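You operate a simulated robot arm through the tools that you are given. There is no shell and no other tool. Be economical: measure what you need, move in short steps, check, and stop when the job is done.

You run a simulated two-armed robot. Do the job below in one go: nothing can be reset, and whatever is moved stays where it is left.

JOB
Lift the tray of coils on to the tipper, clamp and tip it.
Fine: clamp before tipping; then lay the taped coil in the green tray; the other two stay in theirs.
Where things are to end (x, y in the base frame): coil within 0.06 m of [0.77, 0.02].

It is judged by the outcome, as a careful person would: the job done as asked, and still so three seconds after it is handed in. It fails if anything else is knocked over, pushed out of place, dropped, spilled or broken.

ROBOT AND FRAMES
Two 7-joint arms with two-finger parallel grippers on one trunk, on a base that drives. Base frame: it is fixed to the floor where the robot stands at the start and does not move with it; the origin is under the middle of the robot, x ahead of it, y to its left, z up; the surface under the hand at the start is at about z = 0.8. Readings come in m, degrees, newtons and seconds.
The left shoulder is at the start at [0.07, 0.163, 1.245], the right one opposite. With the tool pointing down near the work surface each hand reaches from about 0.34 to 0.86 m from the robot's upright axis, wherever it stands, measured 20 degrees to its own side. Places, roughly: plate of the tray tipper [0.6, 0.6, 0.7]; tray [0.8, 0, 0.8]; tray clamp [0.5, 0.6, 0.7]; tray tipper [0.6, 0.6, 0.7]. Payload 3.43 kg a hand.
Tool frame (each hand has its own): the origin (TCP) lies between the finger pads and is the grasp point; the fingertips stand 0.034 m ahead of it; z points along the fingers, y is the line along which they close. The gripper opens to 0.128 m. The fingers are 0.024 m wide and 0.012 m thick; the gripper's body (0.048 by 0.13 m) begins 0.096 m behind the TCP.
Orientation is told as [roll, pitch, yaw] about the base's x, y, z axes, in that order, counted from this pose: with the fingers straight down and closing along the base's y, the tool's x points along the base's -x, its y along +y and its z along -z.

CONTROLS
- The arms move only by the tool servo_tool. It takes "left_plan", "right_plan" or both (then of equal length, played together; a hand with none holds still); each is a list of rows, each an object of numbers (a shift or turn left out is 0, a gripper value left out holds the last): "tx", "ty", "tz": the shift along the tool's x, y, z in m; "rx", "ry", "rz": the turn, a rotation vector about the tool's x, y, z in degrees; "claw": the finger opening in m, from 0 to 0.128. In form: [{"tx": .., "ty": .., "tz": .., "rx": .., "ry": .., "rz": .., "claw": ..}, ...]. A call has 1 to 8 rows; each row shifts and turns the commanded pose from where the row before left it, along the tool's axes as they then stand. Rows are played at 5 a second. More than 0.05 m and 8.6 degrees between two rows, or a gripper value outside its range, and nothing of the call is played. A pose out of reach is approached as far as the arm can. The call stops where the force on the tool passes 90 N (or 10 N more than at its start, if that is more) or the arm is blocked; 0.2 s more then pass. The fingers move at their own pace (about 0.153 m/s each) and stop on an object; they squeeze with about 42 N. The grip force told is the motor's: it shows also when the fingers shut on nothing. Time passes only in rows, and 0.2 s behind the last, so rows that do not move let the fingers close. It gives the time, the measured TCP pose, the force on the tool (base axes), the opening and the grip force at its end, in the units of the frame above (readings bear some noise), with the torque about the TCP (base axes, N m) and any sound that the robot's microphone picked up, and new pictures: "show" is both (left out), scene, wrist or none (wrist: the cameras of the hands that moved).
- Cameras (640 x 400 px; columns grow to the right, rows downward): "scene" is now at [0.1227, 0.0341, 1.4553]; the picture's right is [0.42, -0.91, 0.00], its down [-0.66, -0.30, -0.69] and it looks along [0.63, 0.29, -0.72] (base axes); focal length 293 px, centre (320, 200). "left" rides on the left gripper at [0.076, 0.011, -0.16] in its tool frame; the picture's right is [-0.15, 0.99, 0.00], its down [-0.88, -0.13, -0.46] and it looks along [-0.45, -0.07, 0.89] (tool axes); focal length 234 px, centre (320, 200). "right" rides on the right gripper at [0.076, -0.011, -0.16] in its tool frame; the picture's right is [0.15, 0.99, 0.00], its down [-0.88, 0.13, -0.46] and it looks along [-0.45, 0.07, 0.89] (tool axes); focal length 234 px, centre (320, 200). There is no depth. A picture from a camera that has moved, and an enlarged one, comes with that camera's place and axes in the base frame and with its lens.
- move_column(by): slides the trunk up (or, below 0, down) by that many m; the arms and the scene camera ride with it, the base frame stays. It gives what a move gives, with no picture.
- drive_base(legs): drives the robot by 1 to 6 legs, each [ahead, left, turn to the left] in m, m and degrees, along the robot's own axes; the way and the turn of a leg run together, so that a leg with both is an arc; at most 1.5 m and 180 degrees a leg. The arms and the cameras ride along, it lands a little off, and it stops where it bumps. It gives what a move gives, and a new picture of the scene camera.
- head_to(pan, tilt): turns the head with the scene camera to pan (to the left, within 86 degrees either way) and tilt (down, from -29 to 69), counted from straight ahead of the robot. It gives what a move gives, and a new picture of the scene camera.
- enlarge(camera, box): a new picture of the part [left, top, right, bottom] of that camera's present view, enlarged. It takes no simulated time.
- finish_job(): hands the job in; it is judged then, once.

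Work in short steps. Places have to be worked out from the pictures, the camera data and where the tool is seen: move nearer, look again, correct. Check each grasp and each placing, and mend what went wrong. You have 120 turns and 260 pictures in all, those below and enlarged ones among them. Open the grippers and draw the arms clear of the work before you hand the job in, unless the task says otherwise; then end with one line.

The tools are called after "Request:" as name(argument=value, ...) on one line, values as JSON. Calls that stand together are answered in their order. servo_tool: Moves the arms, as the interface text tells. Its arguments: {"type":"object","properties":{"left_plan":{"type":"array","items":{"type":"object","properties":{"tx":{"type":"number"},"ty":{"type":"number"},"tz":{"type":"number"},"rx":{"type":"number"},"ry":{"type":"number"},"rz":{"type":"number"},"claw":{"type":"number"}}}},"right_plan":{"type":"array","items":{"type":"object","properties":{"tx":{"type":"number"},"ty":{"type":"number"},"tz":{"type":"number"},"rx":{"type":"number"},"ry":{"type":"number"},"rz":{"type":"number"},"claw":{"type":"number"}}}},"show":{"type":"string","enum":["both","scene","wrist","none"]}},"required":[]} The other tools are called the same way: move_column (by) slides the trunk up or down; drive_base (legs) drives the base; head_to (pan, tilt) turns the head that bears the scene camera; enlarge (camera, box) takes an enlarged picture of a part of a camera's view; finish_job () hands the job in.

At the start:

```text
clock: 0.0
left_tool_pos: [0.3688, 0.4872, 1.1233]
left_tool_rot: [0.0, -0.1, -0.1]
left_force: [-0.4, 0.0, -0.4]
left_torque: [0.03, -0.03, -0.03]
left_finger_gap: 0.1284
left_finger_force: 0.2
right_tool_pos: [0.5573, 0.0319, 1.067]
right_tool_rot: [0.1, 0.1, 0.0]
right_force: [-0.2, -0.2, 0.4]
right_torque: [0.01, 0.0, 0.0]
right_finger_gap: 0.1279
right_finger_force: 0.1
trunk travel left (down, up): [-0.725, 0.215]
robot x, y, heading: [-0.0003, -0.0004, -0.2]
head pan, tilt: [24.6, 46.3]
```

scene: 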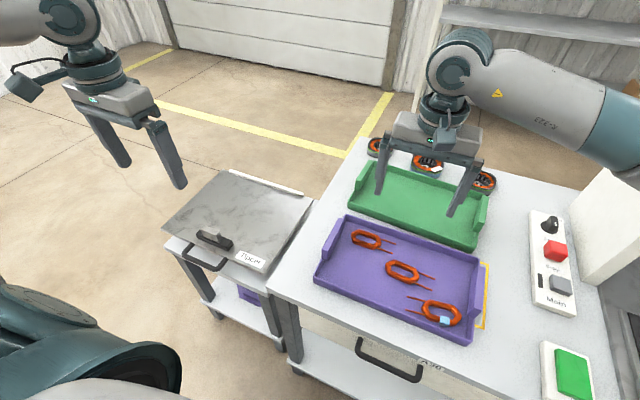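
right: 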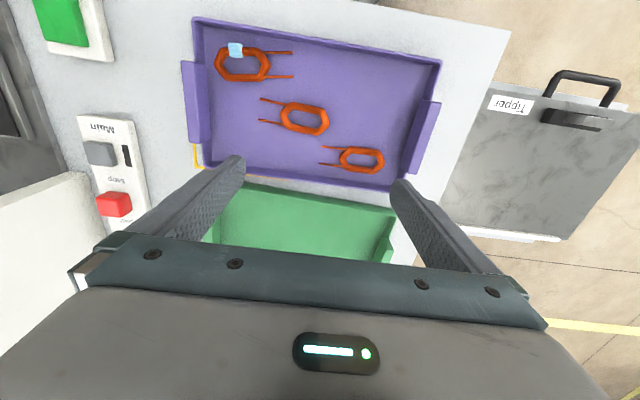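
left: 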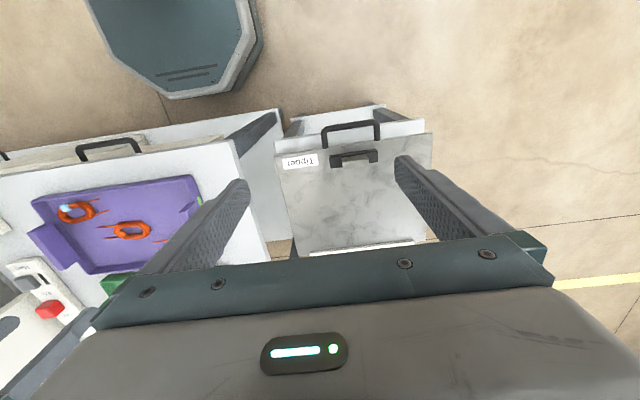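

I'll look closely at the work first: purple tray with three coils (the taped one nearest right), green tray behind it, tipper at left.

Request:
enlarge(camera="scene", box=[300, 130, 520, 350])

Request:
enlarge(camera="scene", box=[150, 150, 330, 330])

Request:
enlarge(camera="scene", box=[480, 180, 640, 400])

Request:
enlarge(camera="left", box=[240, 90, 460, 270])

```text
1.82 times, centred on (410, 240) of scene
camera zoom: at [0.1227, 0.0341, 1.4553], right [0.42, -0.91, 0.0], down [-0.66, -0.3, -0.69], along [0.63, 0.29, -0.72], focal length 533 px, centre (156, 127)
```

zoom: 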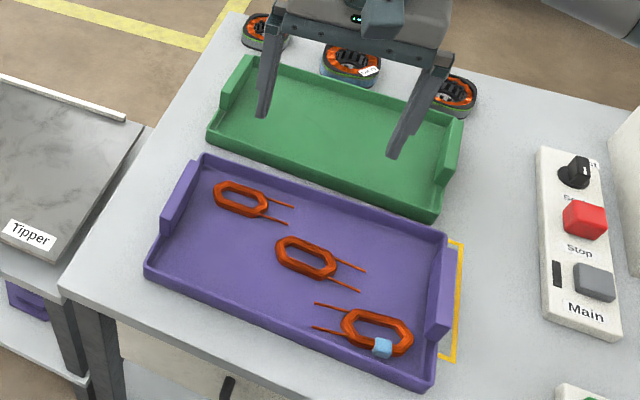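

```text
2.22 times, centred on (240, 240) of scene
camera zoom: at [0.1227, 0.0341, 1.4553], right [0.42, -0.91, 0.0], down [-0.66, -0.3, -0.69], along [0.63, 0.29, -0.72], focal length 651 px, centre (498, 111)
```

zoom: 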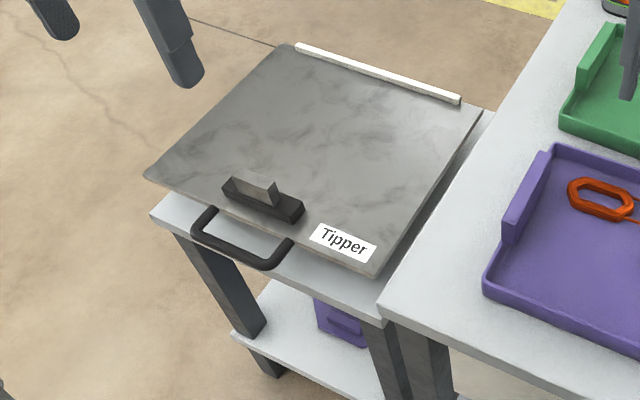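

```text
1.82 times, centred on (560, 290) of scene
camera zoom: at [0.1227, 0.0341, 1.4553], right [0.42, -0.91, 0.0], down [-0.66, -0.3, -0.69], along [0.63, 0.29, -0.72], focal length 533 px, centre (-116, 36)
```

zoom: 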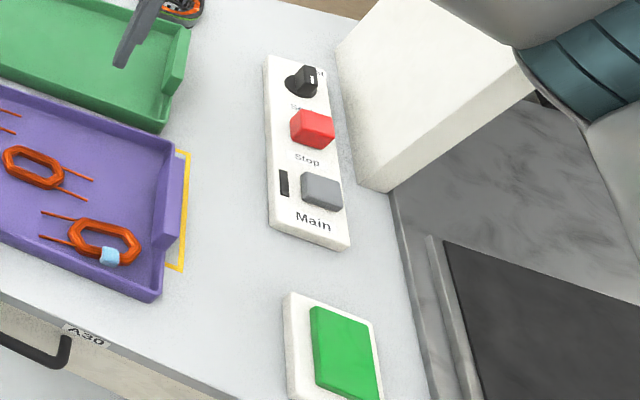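

```text
2.22 times, centred on (350, 180) of left
camera zoom: at [0.2916, 0.4995, 1.2829], right [0.15, 0.99, 0.0], down [0.88, -0.13, 0.46], along [0.45, -0.07, -0.89], focal length 520 px, centre (253, 244)
```

zoom: 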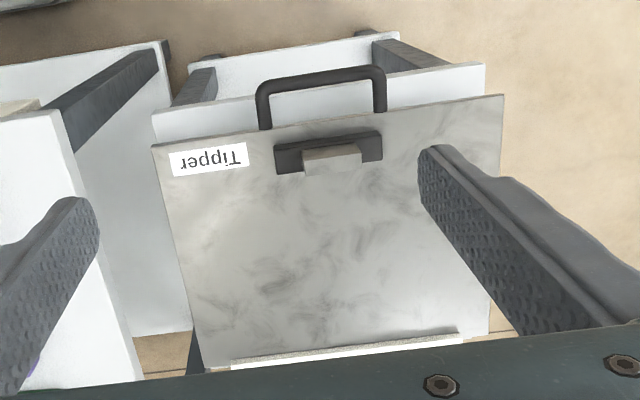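

The purple tray spans about x 0.435–0.648, y −0.163–0.19, with raised handles on its short ends; the tipper plate spans about x 0.445–0.77, y 0.36–0.74 with a stop strip at the far edge. I'll bring both hands above the tray's end handles and look.

Request:
servo_tool(right_plan=[{"tx": 0.002, "ty": -0.024, "tz": 0.012}, {"tx": 0.002, "ty": -0.024, "tz": 0.012}, {"tx": 0.002, "ty": -0.024, "tz": 0.012}, {"tx": 0.002, "ty": -0.024, "tz": 0.012}, {"tx": 0.002, "ty": -0.024, "tz": 0.012}, {"tx": 0.002, "ty": -0.024, "tz": 0.012}, {"tx": 0.002, "ty": -0.024, "tz": 0.012}, {"tx": 0.002, "ty": -0.024, "tz": 0.012}], left_plan=[{"tx": -0.0215, "ty": -0.0346, "tz": 0.0195}, {"tx": -0.0215, "ty": -0.0346, "tz": 0.0195}, {"tx": -0.0215, "ty": -0.0346, "tz": 0.0195}, {"tx": -0.0215, "ty": -0.0346, "tz": 0.0195}, {"tx": -0.0215, "ty": -0.0346, "tz": 0.0195}, {"tx": -0.0215, "ty": -0.0346, "tz": 0.0195}, {"tx": -0.0215, "ty": -0.0346, "tz": 0.0195}, {"tx": -0.0215, "ty": -0.0346, "tz": 0.0195}])

```text
clock: 1.8
left_tool_pos: [0.5422, 0.2093, 0.9674]
left_tool_rot: [0.1, 0.1, 0.0]
left_force: [0.5, -0.8, -0.6]
left_torque: [0.03, 0.01, -0.01]
left_finger_gap: 0.1278
left_finger_force: 0.1
right_tool_pos: [0.5438, -0.1591, 0.969]
right_tool_rot: [0.2, 0.1, 0.0]
right_force: [-0.8, 0.5, -0.1]
right_torque: [0.01, 0.03, 0.03]
right_finger_gap: 0.128
right_finger_force: 0.0
trunk travel left (down, up): [-0.725, 0.215]
robot x, y, heading: [-0.0003, -0.0002, -0.0]
head pan, tilt: [24.6, 46.3]
camera scene: at [0.1249, 0.033, 1.4552], right [0.42, -0.91, 0.0], down [-0.66, -0.3, -0.69], along [0.63, 0.29, -0.72], focal length 293 px, centre (320, 200)
camera right: at [0.4684, -0.1724, 1.1289], right [-0.15, 0.99, 0.0], down [0.88, 0.13, 0.45], along [0.45, 0.07, -0.89], focal length 234 px, centre (320, 200)
camera left: at [0.4655, 0.2207, 1.1278], right [0.15, 0.99, 0.0], down [0.88, -0.13, 0.45], along [0.45, -0.07, -0.89], focal length 234 px, centre (320, 200)
```

scene: 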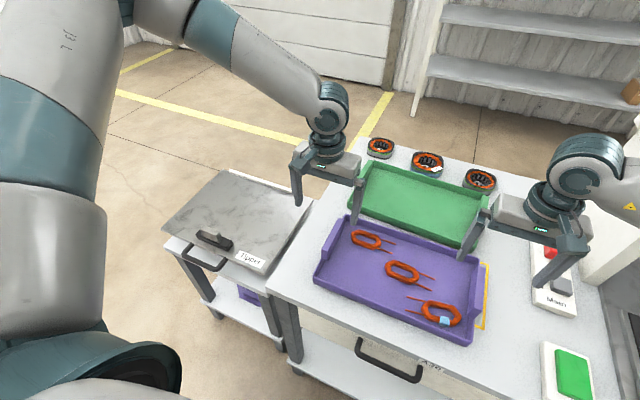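
right: 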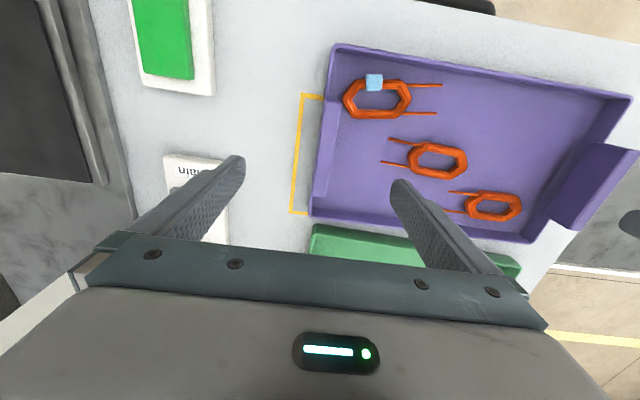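
left: 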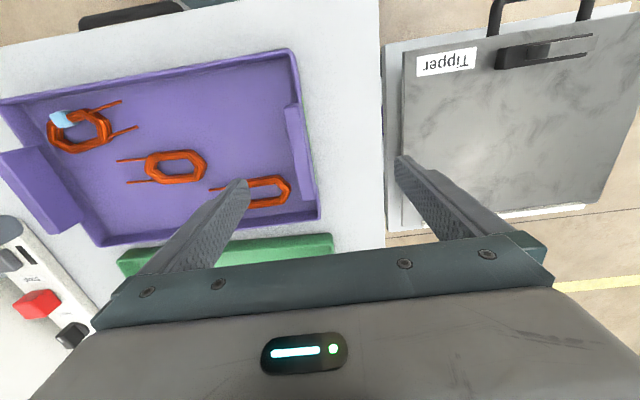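

Enlarging the wrist views of both handles to find their lines and heights.

Request:
enlarge(camera="left", box=[220, 30, 360, 240])

Request:
enlarge(camera="right", box=[270, 30, 410, 240])

Request:
enlarge(camera="left", box=[380, 0, 640, 160])

```text
1.90 times, centred on (290, 135) of left
camera zoom: at [0.4655, 0.2207, 1.1278], right [0.15, 0.99, 0.0], down [0.88, -0.13, 0.45], along [0.45, -0.07, -0.89], focal length 446 px, centre (377, 324)
```

zoom: 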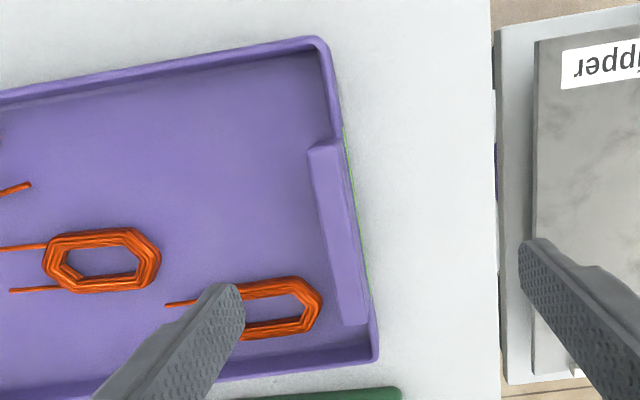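

```text
1.90 times, centred on (340, 135) of right
camera zoom: at [0.4684, -0.1724, 1.1289], right [-0.15, 0.99, 0.0], down [0.88, 0.13, 0.45], along [0.45, 0.07, -0.89], focal length 446 px, centre (282, 324)
```

zoom: 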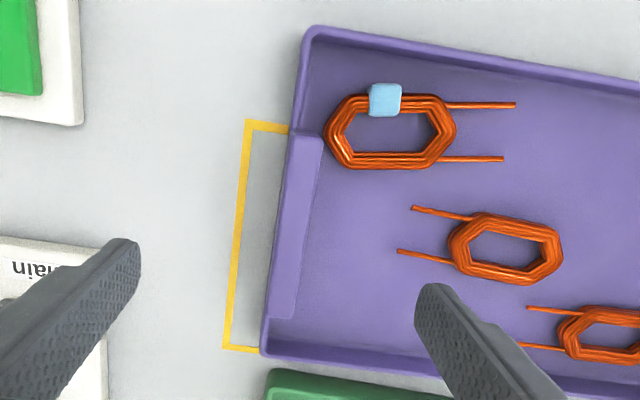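

```text
2.46 times, centred on (510, 80) of left
camera zoom: at [0.4655, 0.2207, 1.1278], right [0.15, 0.99, 0.0], down [0.88, -0.13, 0.45], along [0.45, -0.07, -0.89], focal length 576 px, centre (-148, 495)
```

zoom: 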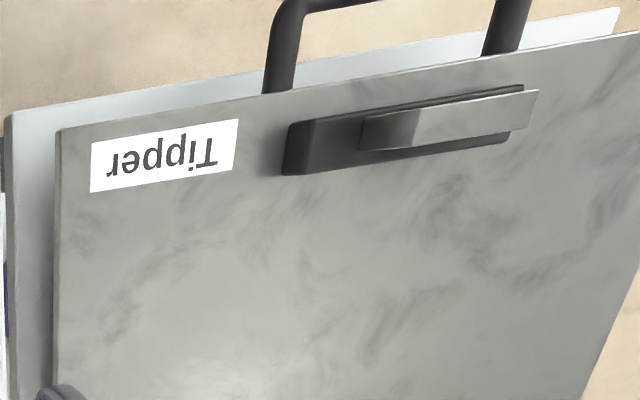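

Enlarging more views to triangulate handle height and thickness.

Request:
enlarge(camera="right", box=[520, 80, 640, 250])

Request:
enlarge(camera="left", box=[0, 80, 150, 260])

Request:
enlarge(camera="left", box=[260, 85, 340, 215])

Request:
enlarge(camera="right", box=[290, 30, 370, 230])

```text
2.35 times, centred on (580, 165) of right
camera zoom: at [0.4684, -0.1724, 1.1289], right [-0.15, 0.99, 0.0], down [0.88, 0.13, 0.45], along [0.45, 0.07, -0.89], focal length 551 px, centre (-292, 282)
```

zoom: 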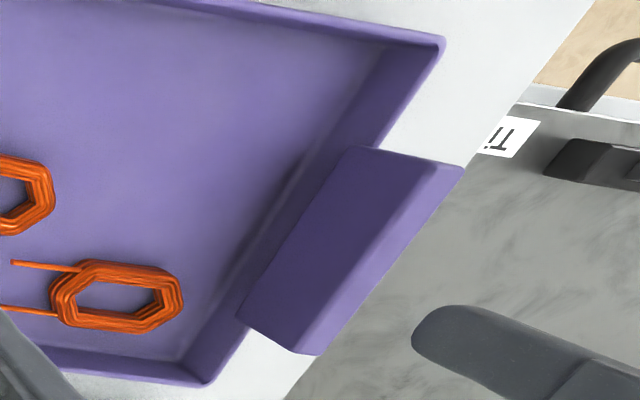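

```text
2.22 times, centred on (75, 170) of left
camera zoom: at [0.4655, 0.2207, 1.1278], right [0.15, 0.99, 0.0], down [0.88, -0.13, 0.45], along [0.45, -0.07, -0.89], focal length 520 px, centre (864, 267)
```

zoom: 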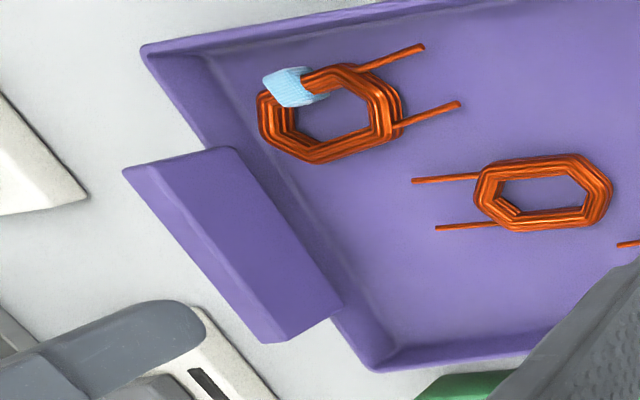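

```text
3.08 times, centred on (300, 150) of left
camera zoom: at [0.4655, 0.2207, 1.1278], right [0.15, 0.99, 0.0], down [0.88, -0.13, 0.45], along [0.45, -0.07, -0.89], focal length 720 px, centre (382, 354)
```

zoom: 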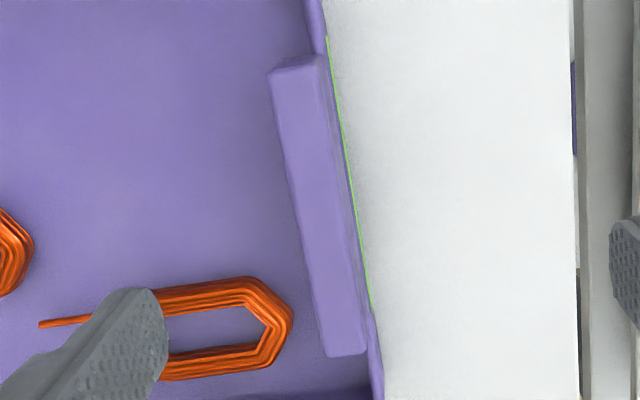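

```text
2.00 times, centred on (330, 130) of right
camera zoom: at [0.4684, -0.1724, 1.1289], right [-0.15, 0.99, 0.0], down [0.88, 0.13, 0.45], along [0.45, 0.07, -0.89], focal length 468 px, centre (300, 340)
```

zoom: 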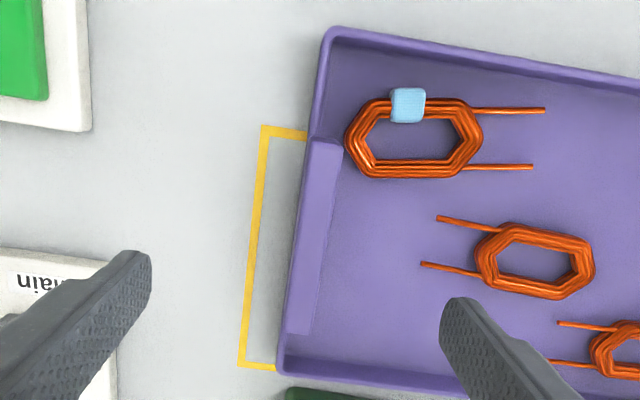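

Triangulated: handle tops at z≈0.869, left handle centred near (0.538, 0.188), right near (0.54, −0.155), about 15 mm thick. I lower both hands to just above them with fingers partly closed and check.

Request:
servo_tool(left_plan=[{"tx": 0.002, "ty": -0.021, "claw": 0.055}, {"tz": 0.03}, {"tz": 0.03}], right_plan=[{"tx": 0.003, "ty": 0.004, "claw": 0.055}, {"tz": 0.03}, {"tz": 0.03}], show="wrist")

```text
clock: 2.6
left_tool_pos: [0.5276, 0.2124, 0.9265]
left_tool_rot: [0.0, 0.1, -0.1]
left_force: [-0.5, 0.6, 0.6]
left_torque: [-0.02, -0.02, -0.01]
left_finger_gap: 0.0551
left_finger_force: 0.0
left hand out of reach, approached as far as the arm can: row 2, 3
right_tool_pos: [0.5377, -0.1567, 0.9081]
right_tool_rot: [0.0, 0.0, 0.0]
right_force: [0.4, -0.4, 0.6]
right_torque: [-0.02, 0.02, -0.01]
right_finger_gap: 0.0547
right_finger_force: 0.0
trunk travel left (down, up): [-0.725, 0.215]
robot x, y, heading: [-0.0021, 0.0009, -0.1]
head pan, tilt: [24.6, 46.3]
camera right: at [0.4619, -0.1687, 1.0698], right [-0.15, 0.99, 0.0], down [0.88, 0.13, 0.46], along [0.45, 0.07, -0.89], focal length 234 px, centre (320, 200)
camera left: at [0.4505, 0.2241, 1.086], right [0.15, 0.99, 0.0], down [0.88, -0.13, 0.46], along [0.45, -0.07, -0.89], focal length 234 px, centre (320, 200)
```

right: 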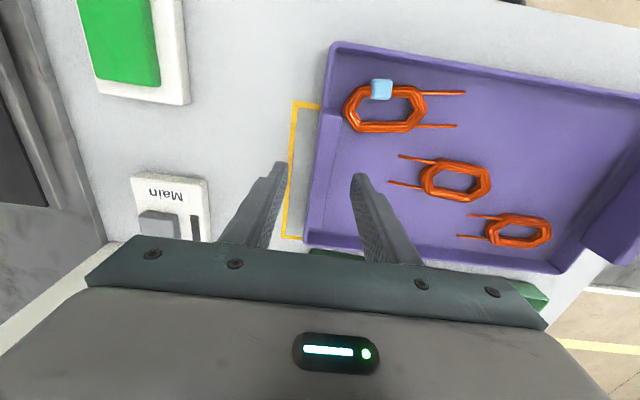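
left: 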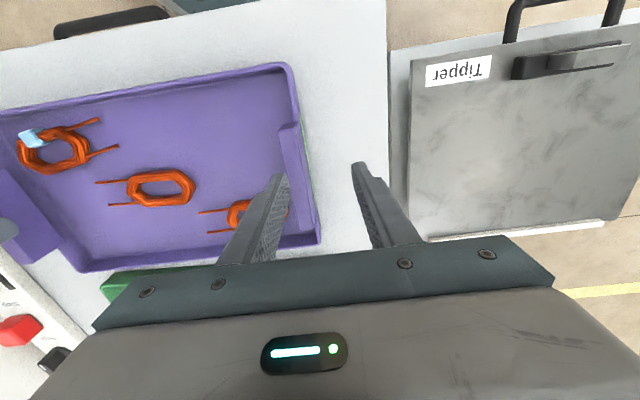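

The left hand hit a reach limit, so its arm posture is poor here. I'll raise both hands, back the base up 0.1 m, and re-approach with arms more extended.

Request:
servo_tool(left_plan=[{"tz": -0.04}, {"tz": -0.02}], right_plan=[{"tz": -0.04}, {"tz": -0.04}], show="none")

Request:
drive_base(legs=[[-0.1, 0, 0]])

```text
clock: 3.2
left_tool_pos: [0.5267, 0.212, 0.9861]
left_tool_rot: [0.0, -0.1, -0.1]
left_force: [-0.2, 0.2, -0.3]
left_torque: [0.0, 0.0, 0.0]
left_finger_gap: 0.055
left_finger_force: 0.1
right_tool_pos: [0.5377, -0.1578, 0.9892]
right_tool_rot: [0.0, 0.0, 0.0]
right_force: [0.1, -0.2, -0.6]
right_torque: [0.01, 0.01, -0.02]
right_finger_gap: 0.055
right_finger_force: 0.0
trunk travel left (down, up): [-0.725, 0.215]
robot x, y, heading: [-0.0001, -0.0023, -0.1]
head pan, tilt: [24.6, 46.3]
```

```text
clock: 4.3
left_tool_pos: [0.427, 0.212, 0.9851]
left_tool_rot: [0.0, 0.0, -0.1]
left_force: [0.7, 0.5, 0.6]
left_torque: [-0.02, -0.03, 0.01]
left_finger_gap: 0.0548
left_finger_force: 0.0
right_tool_pos: [0.4386, -0.1581, 0.9889]
right_tool_rot: [-0.1, 0.1, 0.0]
right_force: [0.4, -0.9, 0.3]
right_torque: [-0.01, -0.01, -0.02]
right_finger_gap: 0.0551
right_finger_force: 0.1
trunk travel left (down, up): [-0.725, 0.215]
robot x, y, heading: [-0.1028, 0.0012, 0.1]
head pan, tilt: [24.6, 46.3]
camera scene: at [0.0226, 0.0338, 1.4552], right [0.42, -0.91, 0.0], down [-0.66, -0.3, -0.69], along [0.63, 0.29, -0.72], focal length 293 px, centre (320, 200)
```

scene: 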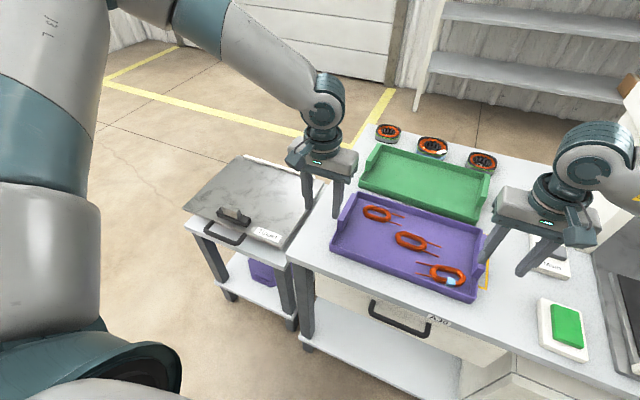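

Now move both hands forward over the handles and down a bit.

Request:
servo_tool(left_plan=[{"tx": -0.0377, "ty": -0.008}, {"tx": -0.0377, "ty": -0.008}, {"tx": -0.0377, "ty": -0.008}, {"tz": 0.035}, {"tz": 0.035}], right_plan=[{"tx": -0.034, "ty": 0.001}, {"tx": -0.034, "ty": 0.001}, {"tx": -0.034, "ty": 0.001}, {"tz": 0.038}, {"tz": 0.035}], show="wrist")

```text
clock: 5.5
left_tool_pos: [0.5008, 0.238, 0.9504]
left_tool_rot: [-0.2, -0.2, -0.1]
left_force: [-0.5, -0.9, -0.1]
left_torque: [0.01, -0.01, 0.0]
left_finger_gap: 0.0549
left_finger_force: 0.1
left hand out of reach, approached as far as the arm can: row 2, 3, 4, 5
right_tool_pos: [0.5396, -0.1547, 0.9168]
right_tool_rot: [0.0, -0.1, -0.1]
right_force: [0.0, 0.2, 0.0]
right_torque: [0.05, 0.0, -0.02]
right_finger_gap: 0.0547
right_finger_force: 0.1
trunk travel left (down, up): [-0.725, 0.215]
robot x, y, heading: [-0.1019, -0.0019, 0.1]
head pan, tilt: [24.6, 46.3]
camera right: at [0.4636, -0.1673, 1.0761], right [-0.15, 0.99, 0.0], down [0.88, 0.13, 0.46], along [0.45, 0.07, -0.89], focal length 234 px, centre (320, 200)
camera left: at [0.4241, 0.25, 1.1097], right [0.15, 0.99, 0.0], down [0.88, -0.13, 0.46], along [0.45, -0.07, -0.89], focal length 234 px, centre (320, 200)
```

right: 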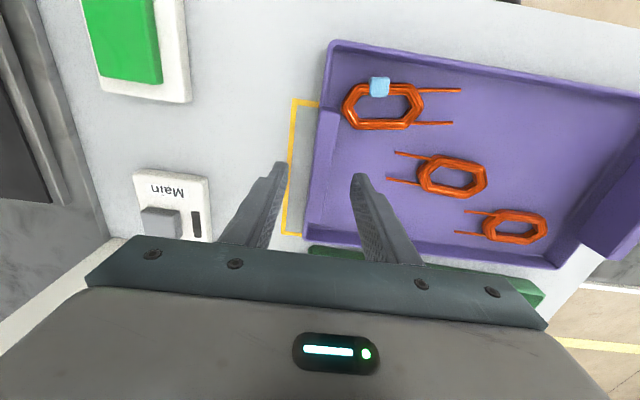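
left: 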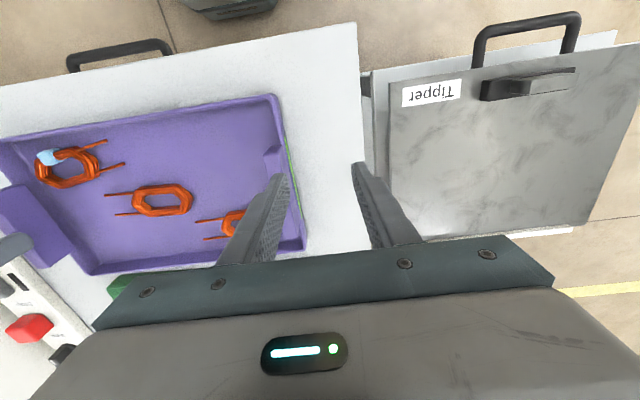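

The left arm is limited to about 0.56 m from its shoulder in this posture, so a lower shoulder and a closer base should help. I raise the hands, drive back forward, then lower the trunk.

Request:
servo_tool(left_plan=[{"tz": -0.045}, {"tz": -0.045}, {"tz": -0.045}, {"tz": -0.045}, {"tz": -0.03}], right_plan=[{"tz": -0.045, "tx": 0.02}, {"tz": -0.045, "tx": 0.02}, {"tz": -0.045, "tx": 0.02}, {"tz": -0.045, "tx": 0.02}, {"tz": -0.045, "tx": 0.02}], show="none")

Request:
drive_base(legs=[[0.1, 0, 0]])

Request:
move_column(by=-0.2)

```text
clock: 6.8
left_tool_pos: [0.4969, 0.2392, 1.1596]
left_tool_rot: [0.0, 0.1, -0.2]
left_force: [-0.6, 0.7, 0.0]
left_torque: [-0.02, -0.02, -0.01]
left_finger_gap: 0.0549
left_finger_force: 0.1
right_tool_pos: [0.4395, -0.1551, 1.143]
right_tool_rot: [0.1, -0.1, -0.1]
right_force: [0.1, 0.8, -0.2]
right_torque: [-0.01, -0.05, 0.01]
right_finger_gap: 0.055
right_finger_force: 0.1
trunk travel left (down, up): [-0.725, 0.215]
robot x, y, heading: [-0.1021, -0.0017, 0.2]
head pan, tilt: [24.6, 46.3]
```

```text
clock: 7.9
left_tool_pos: [0.5998, 0.2379, 1.1603]
left_tool_rot: [0.0, 0.0, -0.2]
left_force: [0.4, -0.6, 0.2]
left_torque: [0.0, -0.03, 0.02]
left_finger_gap: 0.0549
left_finger_force: 0.0
right_tool_pos: [0.5427, -0.1556, 1.142]
right_tool_rot: [0.0, 0.0, 0.0]
right_force: [-0.7, 0.7, 0.3]
right_torque: [0.02, -0.01, 0.0]
right_finger_gap: 0.0551
right_finger_force: 0.1
trunk travel left (down, up): [-0.725, 0.215]
robot x, y, heading: [0.0003, -0.0003, 0.0]
head pan, tilt: [24.6, 46.3]
camera scene: at [0.1237, 0.0339, 1.4555], right [0.42, -0.91, 0.0], down [-0.66, -0.3, -0.69], along [0.63, 0.29, -0.72], focal length 293 px, centre (320, 200)
```

scene: 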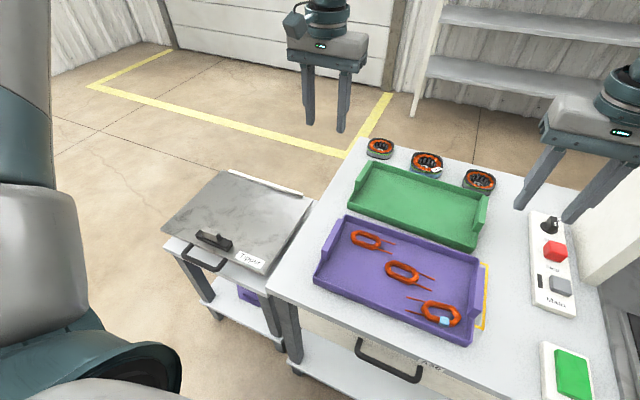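

```text
clock: 10.1
left_tool_pos: [0.6001, 0.2377, 0.9593]
left_tool_rot: [0.0, 0.0, -0.1]
left_force: [-0.2, 0.3, 0.1]
left_torque: [0.02, 0.01, 0.01]
left_finger_gap: 0.055
left_finger_force: 0.0
right_tool_pos: [0.5438, -0.1563, 0.9427]
right_tool_rot: [0.1, 0.1, 0.0]
right_force: [0.1, -0.6, 0.0]
right_torque: [0.05, 0.02, 0.03]
right_finger_gap: 0.055
right_finger_force: 0.2
trunk travel left (down, up): [-0.525, 0.415]
robot x, y, heading: [0.001, 0.0044, -0.3]
head pan, tilt: [24.6, 46.3]
```

Now bring the hands over the handles again, slightly above.

Request:
servo_tool(left_plan=[{"tx": 0.03, "ty": -0.025}, {"tx": 0.03, "ty": -0.025}, {"tz": 0.04}], right_plan=[{"tx": 0.003, "ty": 0.001}, {}, {"tz": 0.025}])

```text
clock: 10.9
left_tool_pos: [0.5441, 0.1891, 0.9156]
left_tool_rot: [0.0, 0.0, -0.1]
left_force: [-0.3, -0.1, -0.5]
left_torque: [0.01, 0.04, -0.02]
left_finger_gap: 0.055
left_finger_force: 0.1
right_tool_pos: [0.5405, -0.1561, 0.9143]
right_tool_rot: [0.0, 0.2, 0.0]
right_force: [0.9, -0.1, 0.1]
right_torque: [0.0, 0.02, -0.01]
right_finger_gap: 0.0551
right_finger_force: 0.0
trunk travel left (down, up): [-0.525, 0.415]
robot x, y, heading: [0.0011, 0.0021, -0.3]
head pan, tilt: [24.6, 46.3]
camera scene: at [0.1272, 0.034, 1.255], right [0.42, -0.91, 0.0], down [-0.66, -0.3, -0.69], along [0.63, 0.29, -0.72], focal length 293 px, centre (320, 200)
camera right: at [0.4657, -0.1671, 1.0761], right [-0.15, 0.99, 0.0], down [0.88, 0.13, 0.45], along [0.45, 0.07, -0.89], focal length 234 px, centre (320, 200)
camera left: at [0.468, 0.2001, 1.0748], right [0.15, 0.99, 0.0], down [0.88, -0.13, 0.45], along [0.45, -0.07, -0.89], focal length 234 px, centre (320, 200)
```

scene: 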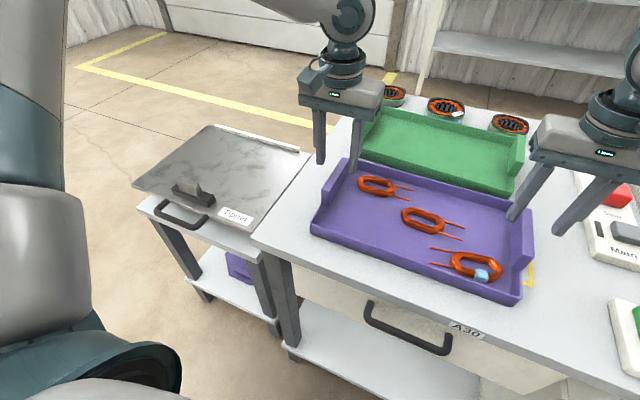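
right: 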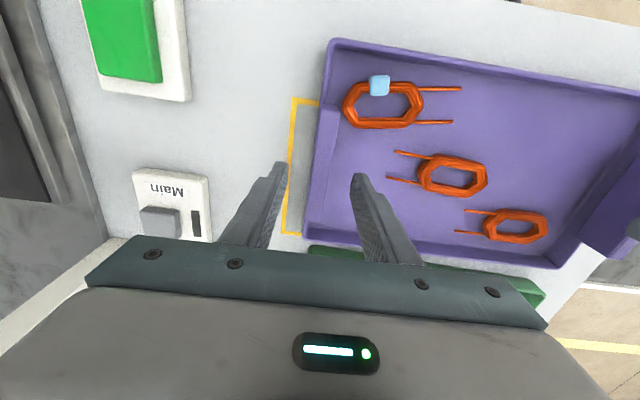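
left: 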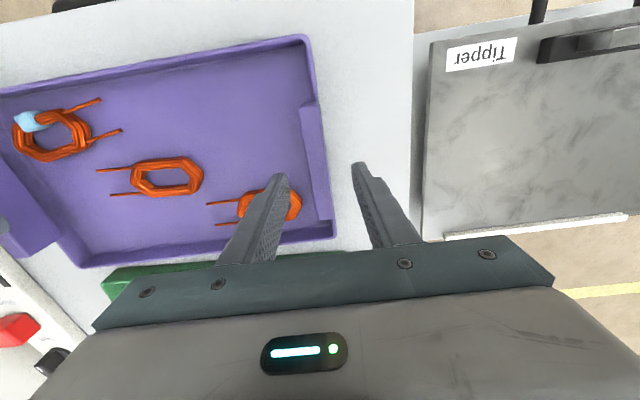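

Both hands straddle the handles. I descend to z≈0.858.

Request:
servo_tool(left_plan=[{"tz": 0.03, "tx": 0.003}, {"tz": 0.028}, {}], right_plan=[{"tz": 0.03}, {"tz": 0.026}, {}])

```text
clock: 11.7
left_tool_pos: [0.5398, 0.1862, 0.8612]
left_tool_rot: [0.0, 0.1, -0.2]
left_force: [-0.9, 0.1, 0.7]
left_torque: [-0.02, 0.02, -0.01]
left_finger_gap: 0.055
left_finger_force: 0.1
right_tool_pos: [0.537, -0.1539, 0.8613]
right_tool_rot: [0.0, 0.0, 0.0]
right_force: [0.9, 0.1, 0.0]
right_torque: [-0.04, -0.01, 0.01]
right_finger_gap: 0.0549
right_finger_force: 0.0
trunk travel left (down, up): [-0.525, 0.415]
robot x, y, heading: [0.0045, -0.003, -0.1]
head pan, tilt: [24.6, 46.3]
camera scene: at [0.1242, 0.0338, 1.2554], right [0.42, -0.91, 0.0], down [-0.66, -0.3, -0.69], along [0.63, 0.29, -0.72], focal length 293 px, centre (320, 200)
camera right: at [0.4622, -0.1665, 1.022], right [-0.15, 0.99, 0.0], down [0.88, 0.13, 0.46], along [0.45, 0.07, -0.89], focal length 234 px, centre (320, 200)
camera left: at [0.4633, 0.1982, 1.0206], right [0.15, 0.99, 0.0], down [0.88, -0.13, 0.46], along [0.45, -0.07, -0.89], focal length 234 px, centre (320, 200)
```

scene: 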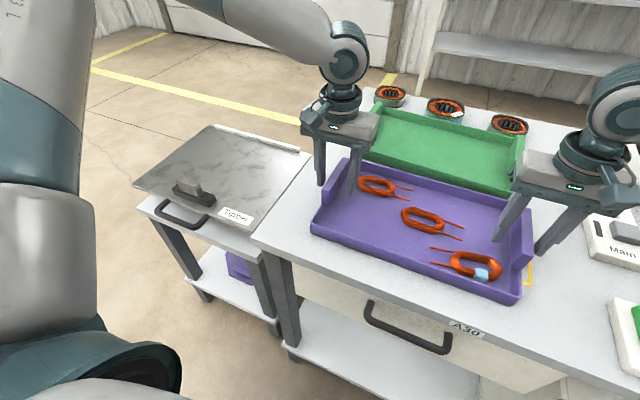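
right: 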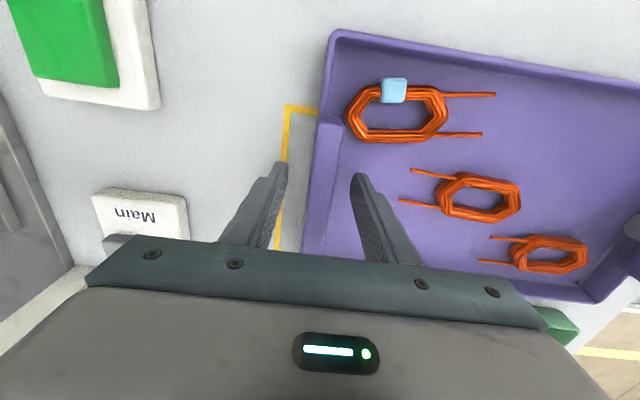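
left: 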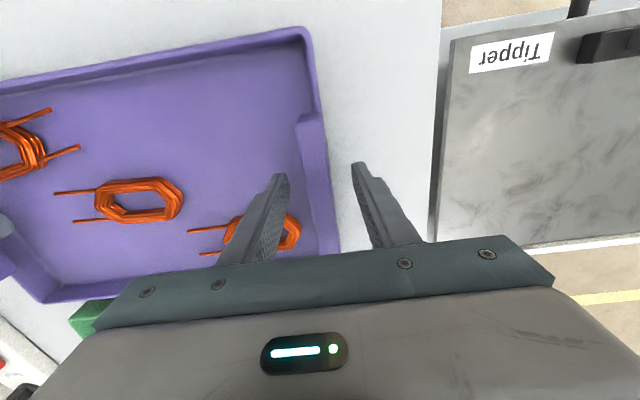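

No contact forces; now close both grippers on the handles.

Request:
servo_tool(left_plan=[{"claw": 0.03}, {"claw": 0.0}, {}, {}], right_plan=[{"claw": 0.03}, {"claw": 0.0}, {}, {}], show="wrist")

```text
clock: 12.7
left_tool_pos: [0.5398, 0.1876, 0.8613]
left_tool_rot: [0.0, 0.0, -0.1]
left_force: [0.1, 4.9, 1.3]
left_torque: [0.09, -0.08, 0.35]
left_finger_gap: 0.0179
left_finger_force: 41.7
right_tool_pos: [0.538, -0.1543, 0.8613]
right_tool_rot: [-0.1, 0.1, 0.1]
right_force: [-1.7, -5.1, 0.2]
right_torque: [-0.17, -0.38, 0.16]
right_finger_gap: 0.0176
right_finger_force: 42.2
trunk travel left (down, up): [-0.525, 0.415]
robot x, y, heading: [0.0064, 0.0036, 0.2]
head pan, tilt: [24.6, 46.3]
camera right: at [0.4626, -0.1666, 1.0218], right [-0.15, 0.99, 0.0], down [0.88, 0.13, 0.46], along [0.45, 0.07, -0.89], focal length 234 px, centre (320, 200)
camera left: at [0.4638, 0.1985, 1.0204], right [0.15, 0.99, 0.0], down [0.88, -0.13, 0.46], along [0.45, -0.07, -0.89], focal length 234 px, centre (320, 200)
```

right: 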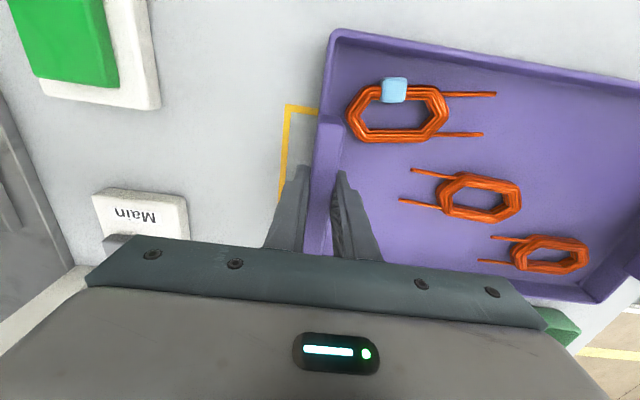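
left: 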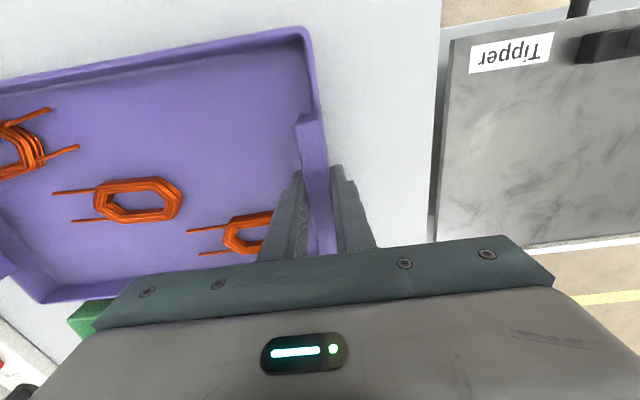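

Both hands hold the handles (gap ~18 mm). Lift slowly and level by 0.08 m.

Request:
servo_tool(left_plan=[{"tz": -0.015}, {"tz": -0.02}, {"tz": -0.02}, {"tz": -0.025}], right_plan=[{"tz": -0.015}, {"tz": -0.02}, {"tz": -0.02}, {"tz": -0.025}])

```text
clock: 13.7
left_tool_pos: [0.5374, 0.1886, 0.9422]
left_tool_rot: [0.0, 0.0, -0.2]
left_force: [6.0, -6.4, -7.3]
left_torque: [1.02, 0.22, 1.22]
left_finger_gap: 0.0179
left_finger_force: 41.7
right_tool_pos: [0.5385, -0.1545, 0.9425]
right_tool_rot: [0.1, 0.0, 0.1]
right_force: [-7.0, 6.4, -1.3]
right_torque: [0.08, -0.24, 1.16]
right_finger_gap: 0.0179
right_finger_force: 42.3
trunk travel left (down, up): [-0.525, 0.415]
robot x, y, heading: [0.0016, -0.0033, 0.0]
head pan, tilt: [24.6, 46.3]
camera scene: at [0.1241, 0.0338, 1.2553], right [0.42, -0.91, 0.0], down [-0.66, -0.3, -0.69], along [0.63, 0.29, -0.72], focal length 293 px, centre (320, 200)
camera right: at [0.4632, -0.1665, 1.1024], right [-0.15, 0.99, 0.0], down [0.88, 0.13, 0.46], along [0.45, 0.07, -0.89], focal length 234 px, centre (320, 200)
camera left: at [0.4612, 0.1995, 1.102], right [0.15, 0.99, 0.0], down [0.88, -0.13, 0.46], along [0.45, -0.07, -0.89], focal length 234 px, centre (320, 200)
```

scene: 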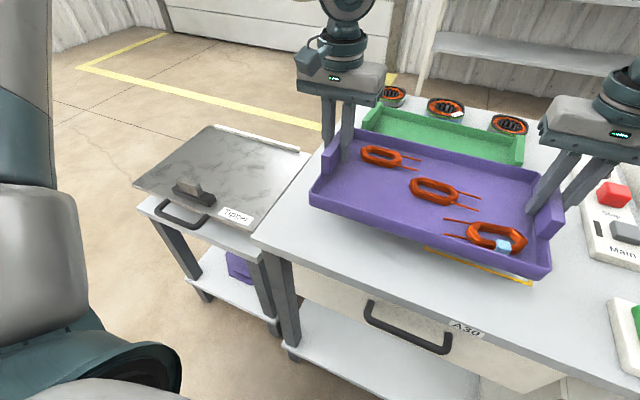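
right: 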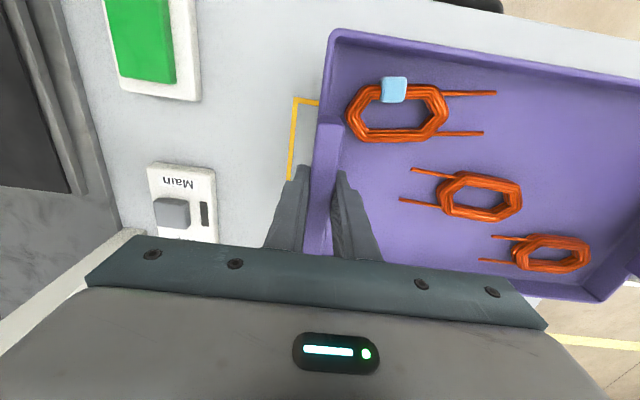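
left: 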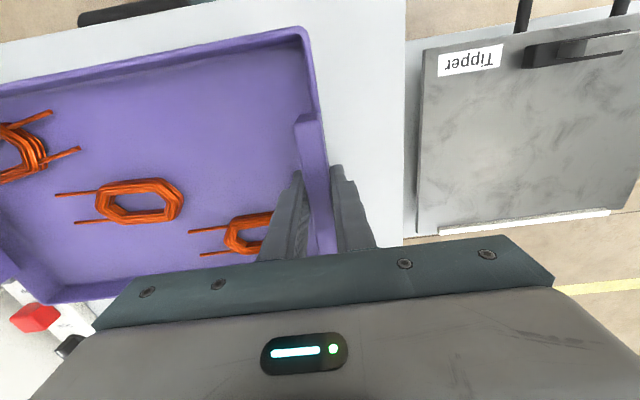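

Tray is up level with coils still. Drive left in two legs toward the tipper.

Request:
drive_base(legs=[[0, 0.27, 0], [0, 0.265, 0]])

```text
clock: 17.1
left_tool_pos: [0.5419, 0.73, 0.941]
left_tool_rot: [-0.1, 0.0, -0.5]
left_force: [5.9, -25.2, -7.5]
left_torque: [0.82, -0.05, 0.96]
left_finger_gap: 0.0179
left_finger_force: 42.8
right_tool_pos: [0.5437, 0.3872, 0.9399]
right_tool_rot: [0.2, 0.1, -0.3]
right_force: [-4.9, 25.3, -1.3]
right_torque: [0.01, 0.1, 0.88]
right_finger_gap: 0.0181
right_finger_force: 41.8
trunk travel left (down, up): [-0.525, 0.415]
robot x, y, heading: [0.0032, 0.5457, -0.7]
head pan, tilt: [24.6, 46.3]
camera scene: at [0.1286, 0.5779, 1.2552], right [0.41, -0.91, 0.0], down [-0.66, -0.3, -0.69], along [0.63, 0.28, -0.72], focal length 293 px, centre (320, 200)
```

scene: 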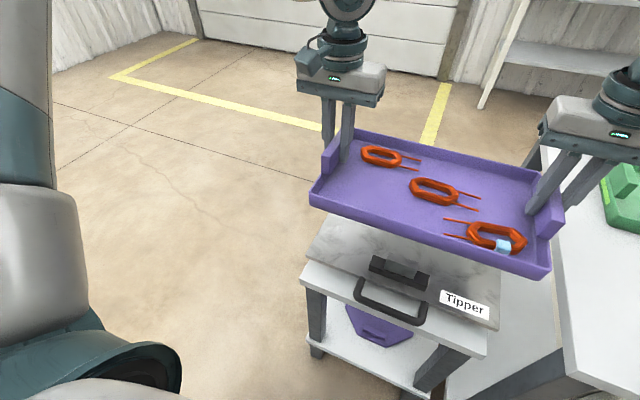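

Tray is over the tipper. Look closely at the clamp and plate from here.

Request:
enlarge(camera="scene", box=[290, 210, 530, 390])

Request:
enlarge(camera="left", box=[0, 0, 640, 400])

Request:
enlarge(camera="right", box=[0, 0, 640, 400])

```text
2.22 times, centred on (410, 300) of scene
camera zoom: at [0.1286, 0.5779, 1.2552], right [0.41, -0.91, 0.0], down [-0.66, -0.3, -0.69], along [0.63, 0.28, -0.72], focal length 651 px, centre (120, -22)
```

zoom: 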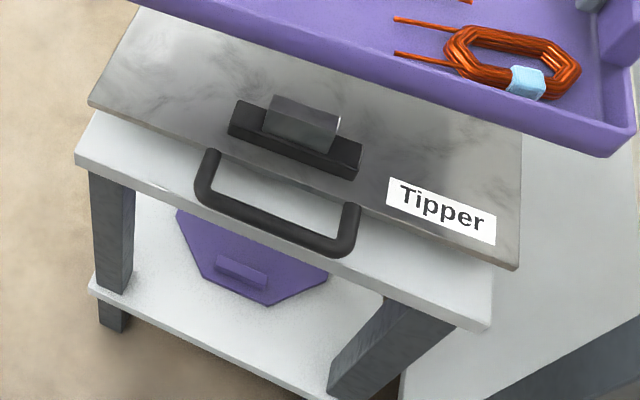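

```text
1.00 times, centred on (320, 200) of left (not enlarged: the box is as wide or as high as the picture)
camera zoom: at [0.4665, 0.7413, 1.1012], right [0.16, 0.99, 0.0], down [0.88, -0.14, 0.46], along [0.45, -0.07, -0.89], focal length 234 px, centre (320, 200)
```

zoom: 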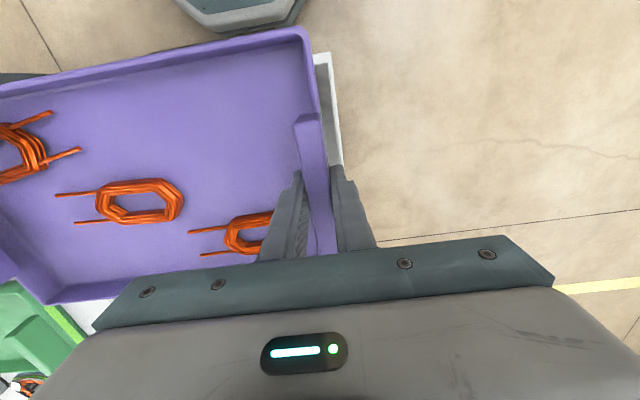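

```text
1.00 times, centred on (320, 200) of right (not enlarged: the box is as wide or as high as the picture)
camera zoom: at [0.4664, 0.3753, 1.1017], right [-0.14, 0.99, 0.0], down [0.88, 0.12, 0.46], along [0.45, 0.06, -0.89], focal length 234 px, centre (320, 200)
```

zoom: 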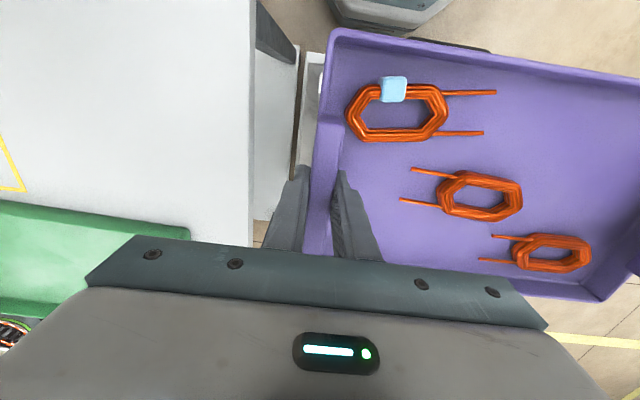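

The plate top is at z≈0.702 (y 0.357–0.745, stop inner face x≈0.76, clamp base at x≈0.455–0.495). I want the tray centre at about (0.648, 0.552). Drive ahead 0.06, then check.

Request:
drive_base(legs=[[0.06, 0, 0.4]])

Request:
servo_tool(left_plan=[{"tx": -0.015, "ty": -0.002}, {"tx": -0.015, "ty": -0.002}, {"tx": -0.012, "ty": -0.002}], right_plan=[{"tx": -0.015, "ty": -0.001}, {"tx": -0.015, "ty": -0.002}, {"tx": -0.012, "ty": -0.001}], show="scene")

```text
clock: 18.1
left_tool_pos: [0.6005, 0.7321, 0.9408]
left_tool_rot: [0.1, 0.1, -0.2]
left_force: [6.7, -3.2, -6.6]
left_torque: [0.97, 0.43, 1.11]
left_finger_gap: 0.0178
left_finger_force: 42.0
right_tool_pos: [0.6024, 0.3899, 0.9403]
right_tool_rot: [0.1, 0.1, 0.1]
right_force: [-6.4, 2.6, -1.6]
right_torque: [0.02, -0.29, 1.18]
right_finger_gap: 0.0177
right_finger_force: 41.8
trunk travel left (down, up): [-0.525, 0.415]
robot x, y, heading: [0.0623, 0.5472, 0.0]
head pan, tilt: [24.6, 46.3]
camera scene: at [0.188, 0.578, 1.2551], right [0.42, -0.91, 0.0], down [-0.66, -0.3, -0.69], along [0.63, 0.29, -0.72], focal length 293 px, centre (320, 200)
```

scene: 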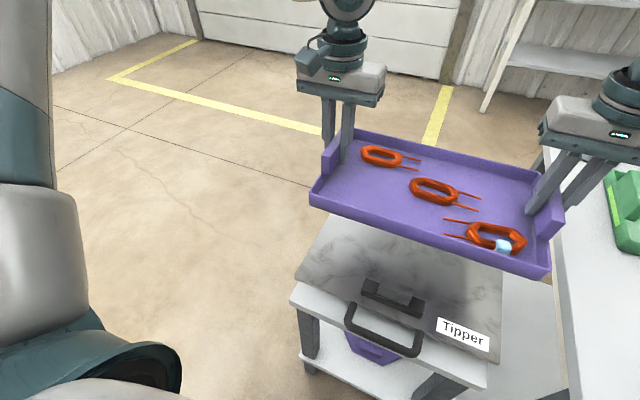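

```text
clock: 18.9
left_tool_pos: [0.6422, 0.727, 0.94]
left_tool_rot: [0.2, 0.1, 0.1]
left_force: [5.4, 18.6, -8.1]
left_torque: [0.78, -0.17, 1.14]
left_finger_gap: 0.0177
left_finger_force: 42.1
right_tool_pos: [0.644, 0.3851, 0.9396]
right_tool_rot: [0.0, 0.2, 0.1]
right_force: [-6.3, -19.9, 0.0]
right_torque: [0.59, 0.17, 1.0]
right_finger_gap: 0.0181
right_finger_force: 42.6
trunk travel left (down, up): [-0.525, 0.415]
robot x, y, heading: [0.0602, 0.5471, -0.0]
head pan, tilt: [24.6, 46.3]
camera scene: at [0.1869, 0.5781, 1.2552], right [0.42, -0.91, 0.0], down [-0.66, -0.3, -0.69], along [0.63, 0.29, -0.72], focal length 293 px, centre (320, 200)
```

scene: 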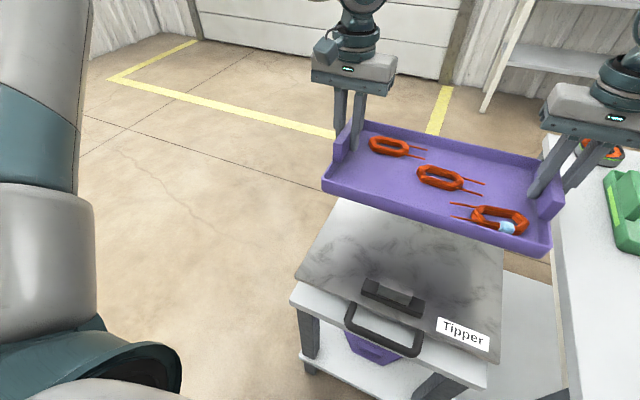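

Reach is fine. Lower the trunk 0.12 and take a close look at the clamp.

Request:
move_column(by=-0.12)

Request:
enlarge(camera="scene", box=[280, 180, 540, 400])

Request:
enlarge(camera="left", box=[0, 0, 640, 400])

```text
clock: 20.4
left_tool_pos: [0.6405, 0.7277, 0.8207]
left_tool_rot: [0.2, 0.0, 0.0]
left_force: [5.8, 37.4, -7.6]
left_torque: [0.47, -0.44, 1.0]
left_finger_gap: 0.0179
left_finger_force: 42.2
right_tool_pos: [0.643, 0.3854, 0.8199]
right_tool_rot: [-0.1, 0.1, 0.2]
right_force: [-4.7, -37.7, -0.5]
right_torque: [0.7, 0.42, 0.71]
right_finger_gap: 0.0179
right_finger_force: 42.1
trunk travel left (down, up): [-0.405, 0.535]
robot x, y, heading: [0.062, 0.5424, -0.1]
head pan, tilt: [24.6, 46.3]
```

```text
1.82 times, centred on (410, 290) of scene
camera zoom: at [0.1864, 0.578, 1.1353], right [0.42, -0.91, 0.0], down [-0.66, -0.3, -0.69], along [0.63, 0.29, -0.72], focal length 533 px, centre (156, 36)
```

zoom: 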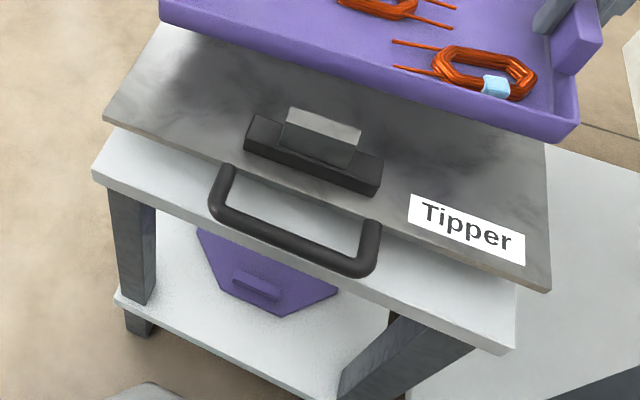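

```text
1.00 times, centred on (320, 200) of left (not enlarged: the box is as wide or as high as the picture)
camera zoom: at [0.5649, 0.7384, 0.9808], right [0.15, 0.99, 0.0], down [0.88, -0.13, 0.45], along [0.45, -0.06, -0.89], focal length 234 px, centre (320, 200)
```

zoom: 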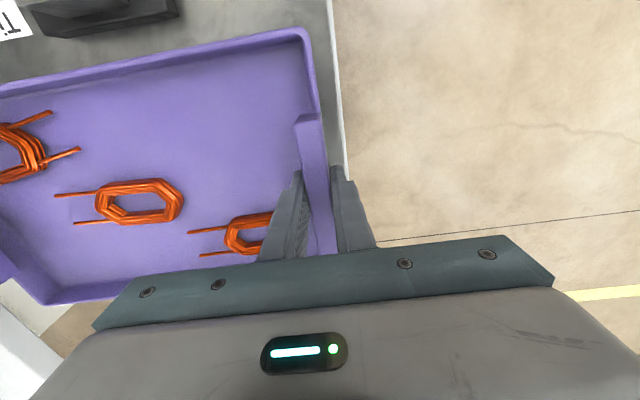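

Clamp jaw is an upright block on the black base, well clear of the tray. Ease the inward squeeze slightly and lower the tray toward the plate.

Request:
servo_tool(left_plan=[{"ty": 0.001, "tz": 0.015}, {"tz": 0.015}, {"tz": 0.012}], right_plan=[{"ty": -0.001, "tz": 0.015}, {"tz": 0.015}, {"tz": 0.012}], show="scene")

```text
clock: 21.2
left_tool_pos: [0.6425, 0.7286, 0.7787]
left_tool_rot: [0.0, 0.1, -0.1]
left_force: [4.4, 24.7, -7.8]
left_torque: [0.94, 0.68, 0.96]
left_finger_gap: 0.0179
left_finger_force: 42.2
right_tool_pos: [0.6416, 0.3862, 0.7772]
right_tool_rot: [0.0, 0.2, 0.1]
right_force: [-4.4, -24.0, -1.2]
right_torque: [0.3, -0.74, 0.59]
right_finger_gap: 0.0177
right_finger_force: 41.8
trunk travel left (down, up): [-0.405, 0.535]
robot x, y, heading: [0.0622, 0.5423, -0.2]
head pan, tilt: [24.6, 46.3]
camera scene: at [0.1871, 0.578, 1.1352], right [0.42, -0.91, 0.0], down [-0.66, -0.3, -0.69], along [0.63, 0.29, -0.72], focal length 293 px, centre (320, 200)
```

scene: 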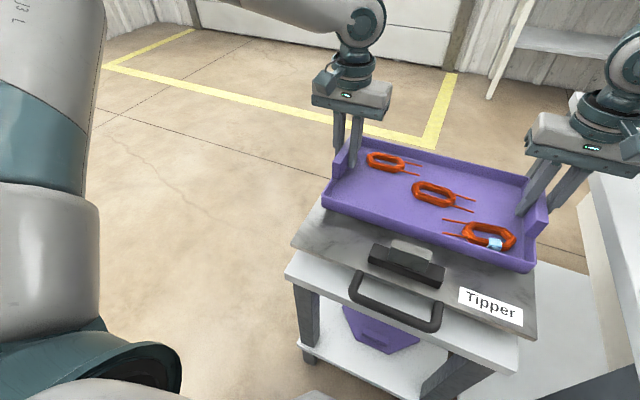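

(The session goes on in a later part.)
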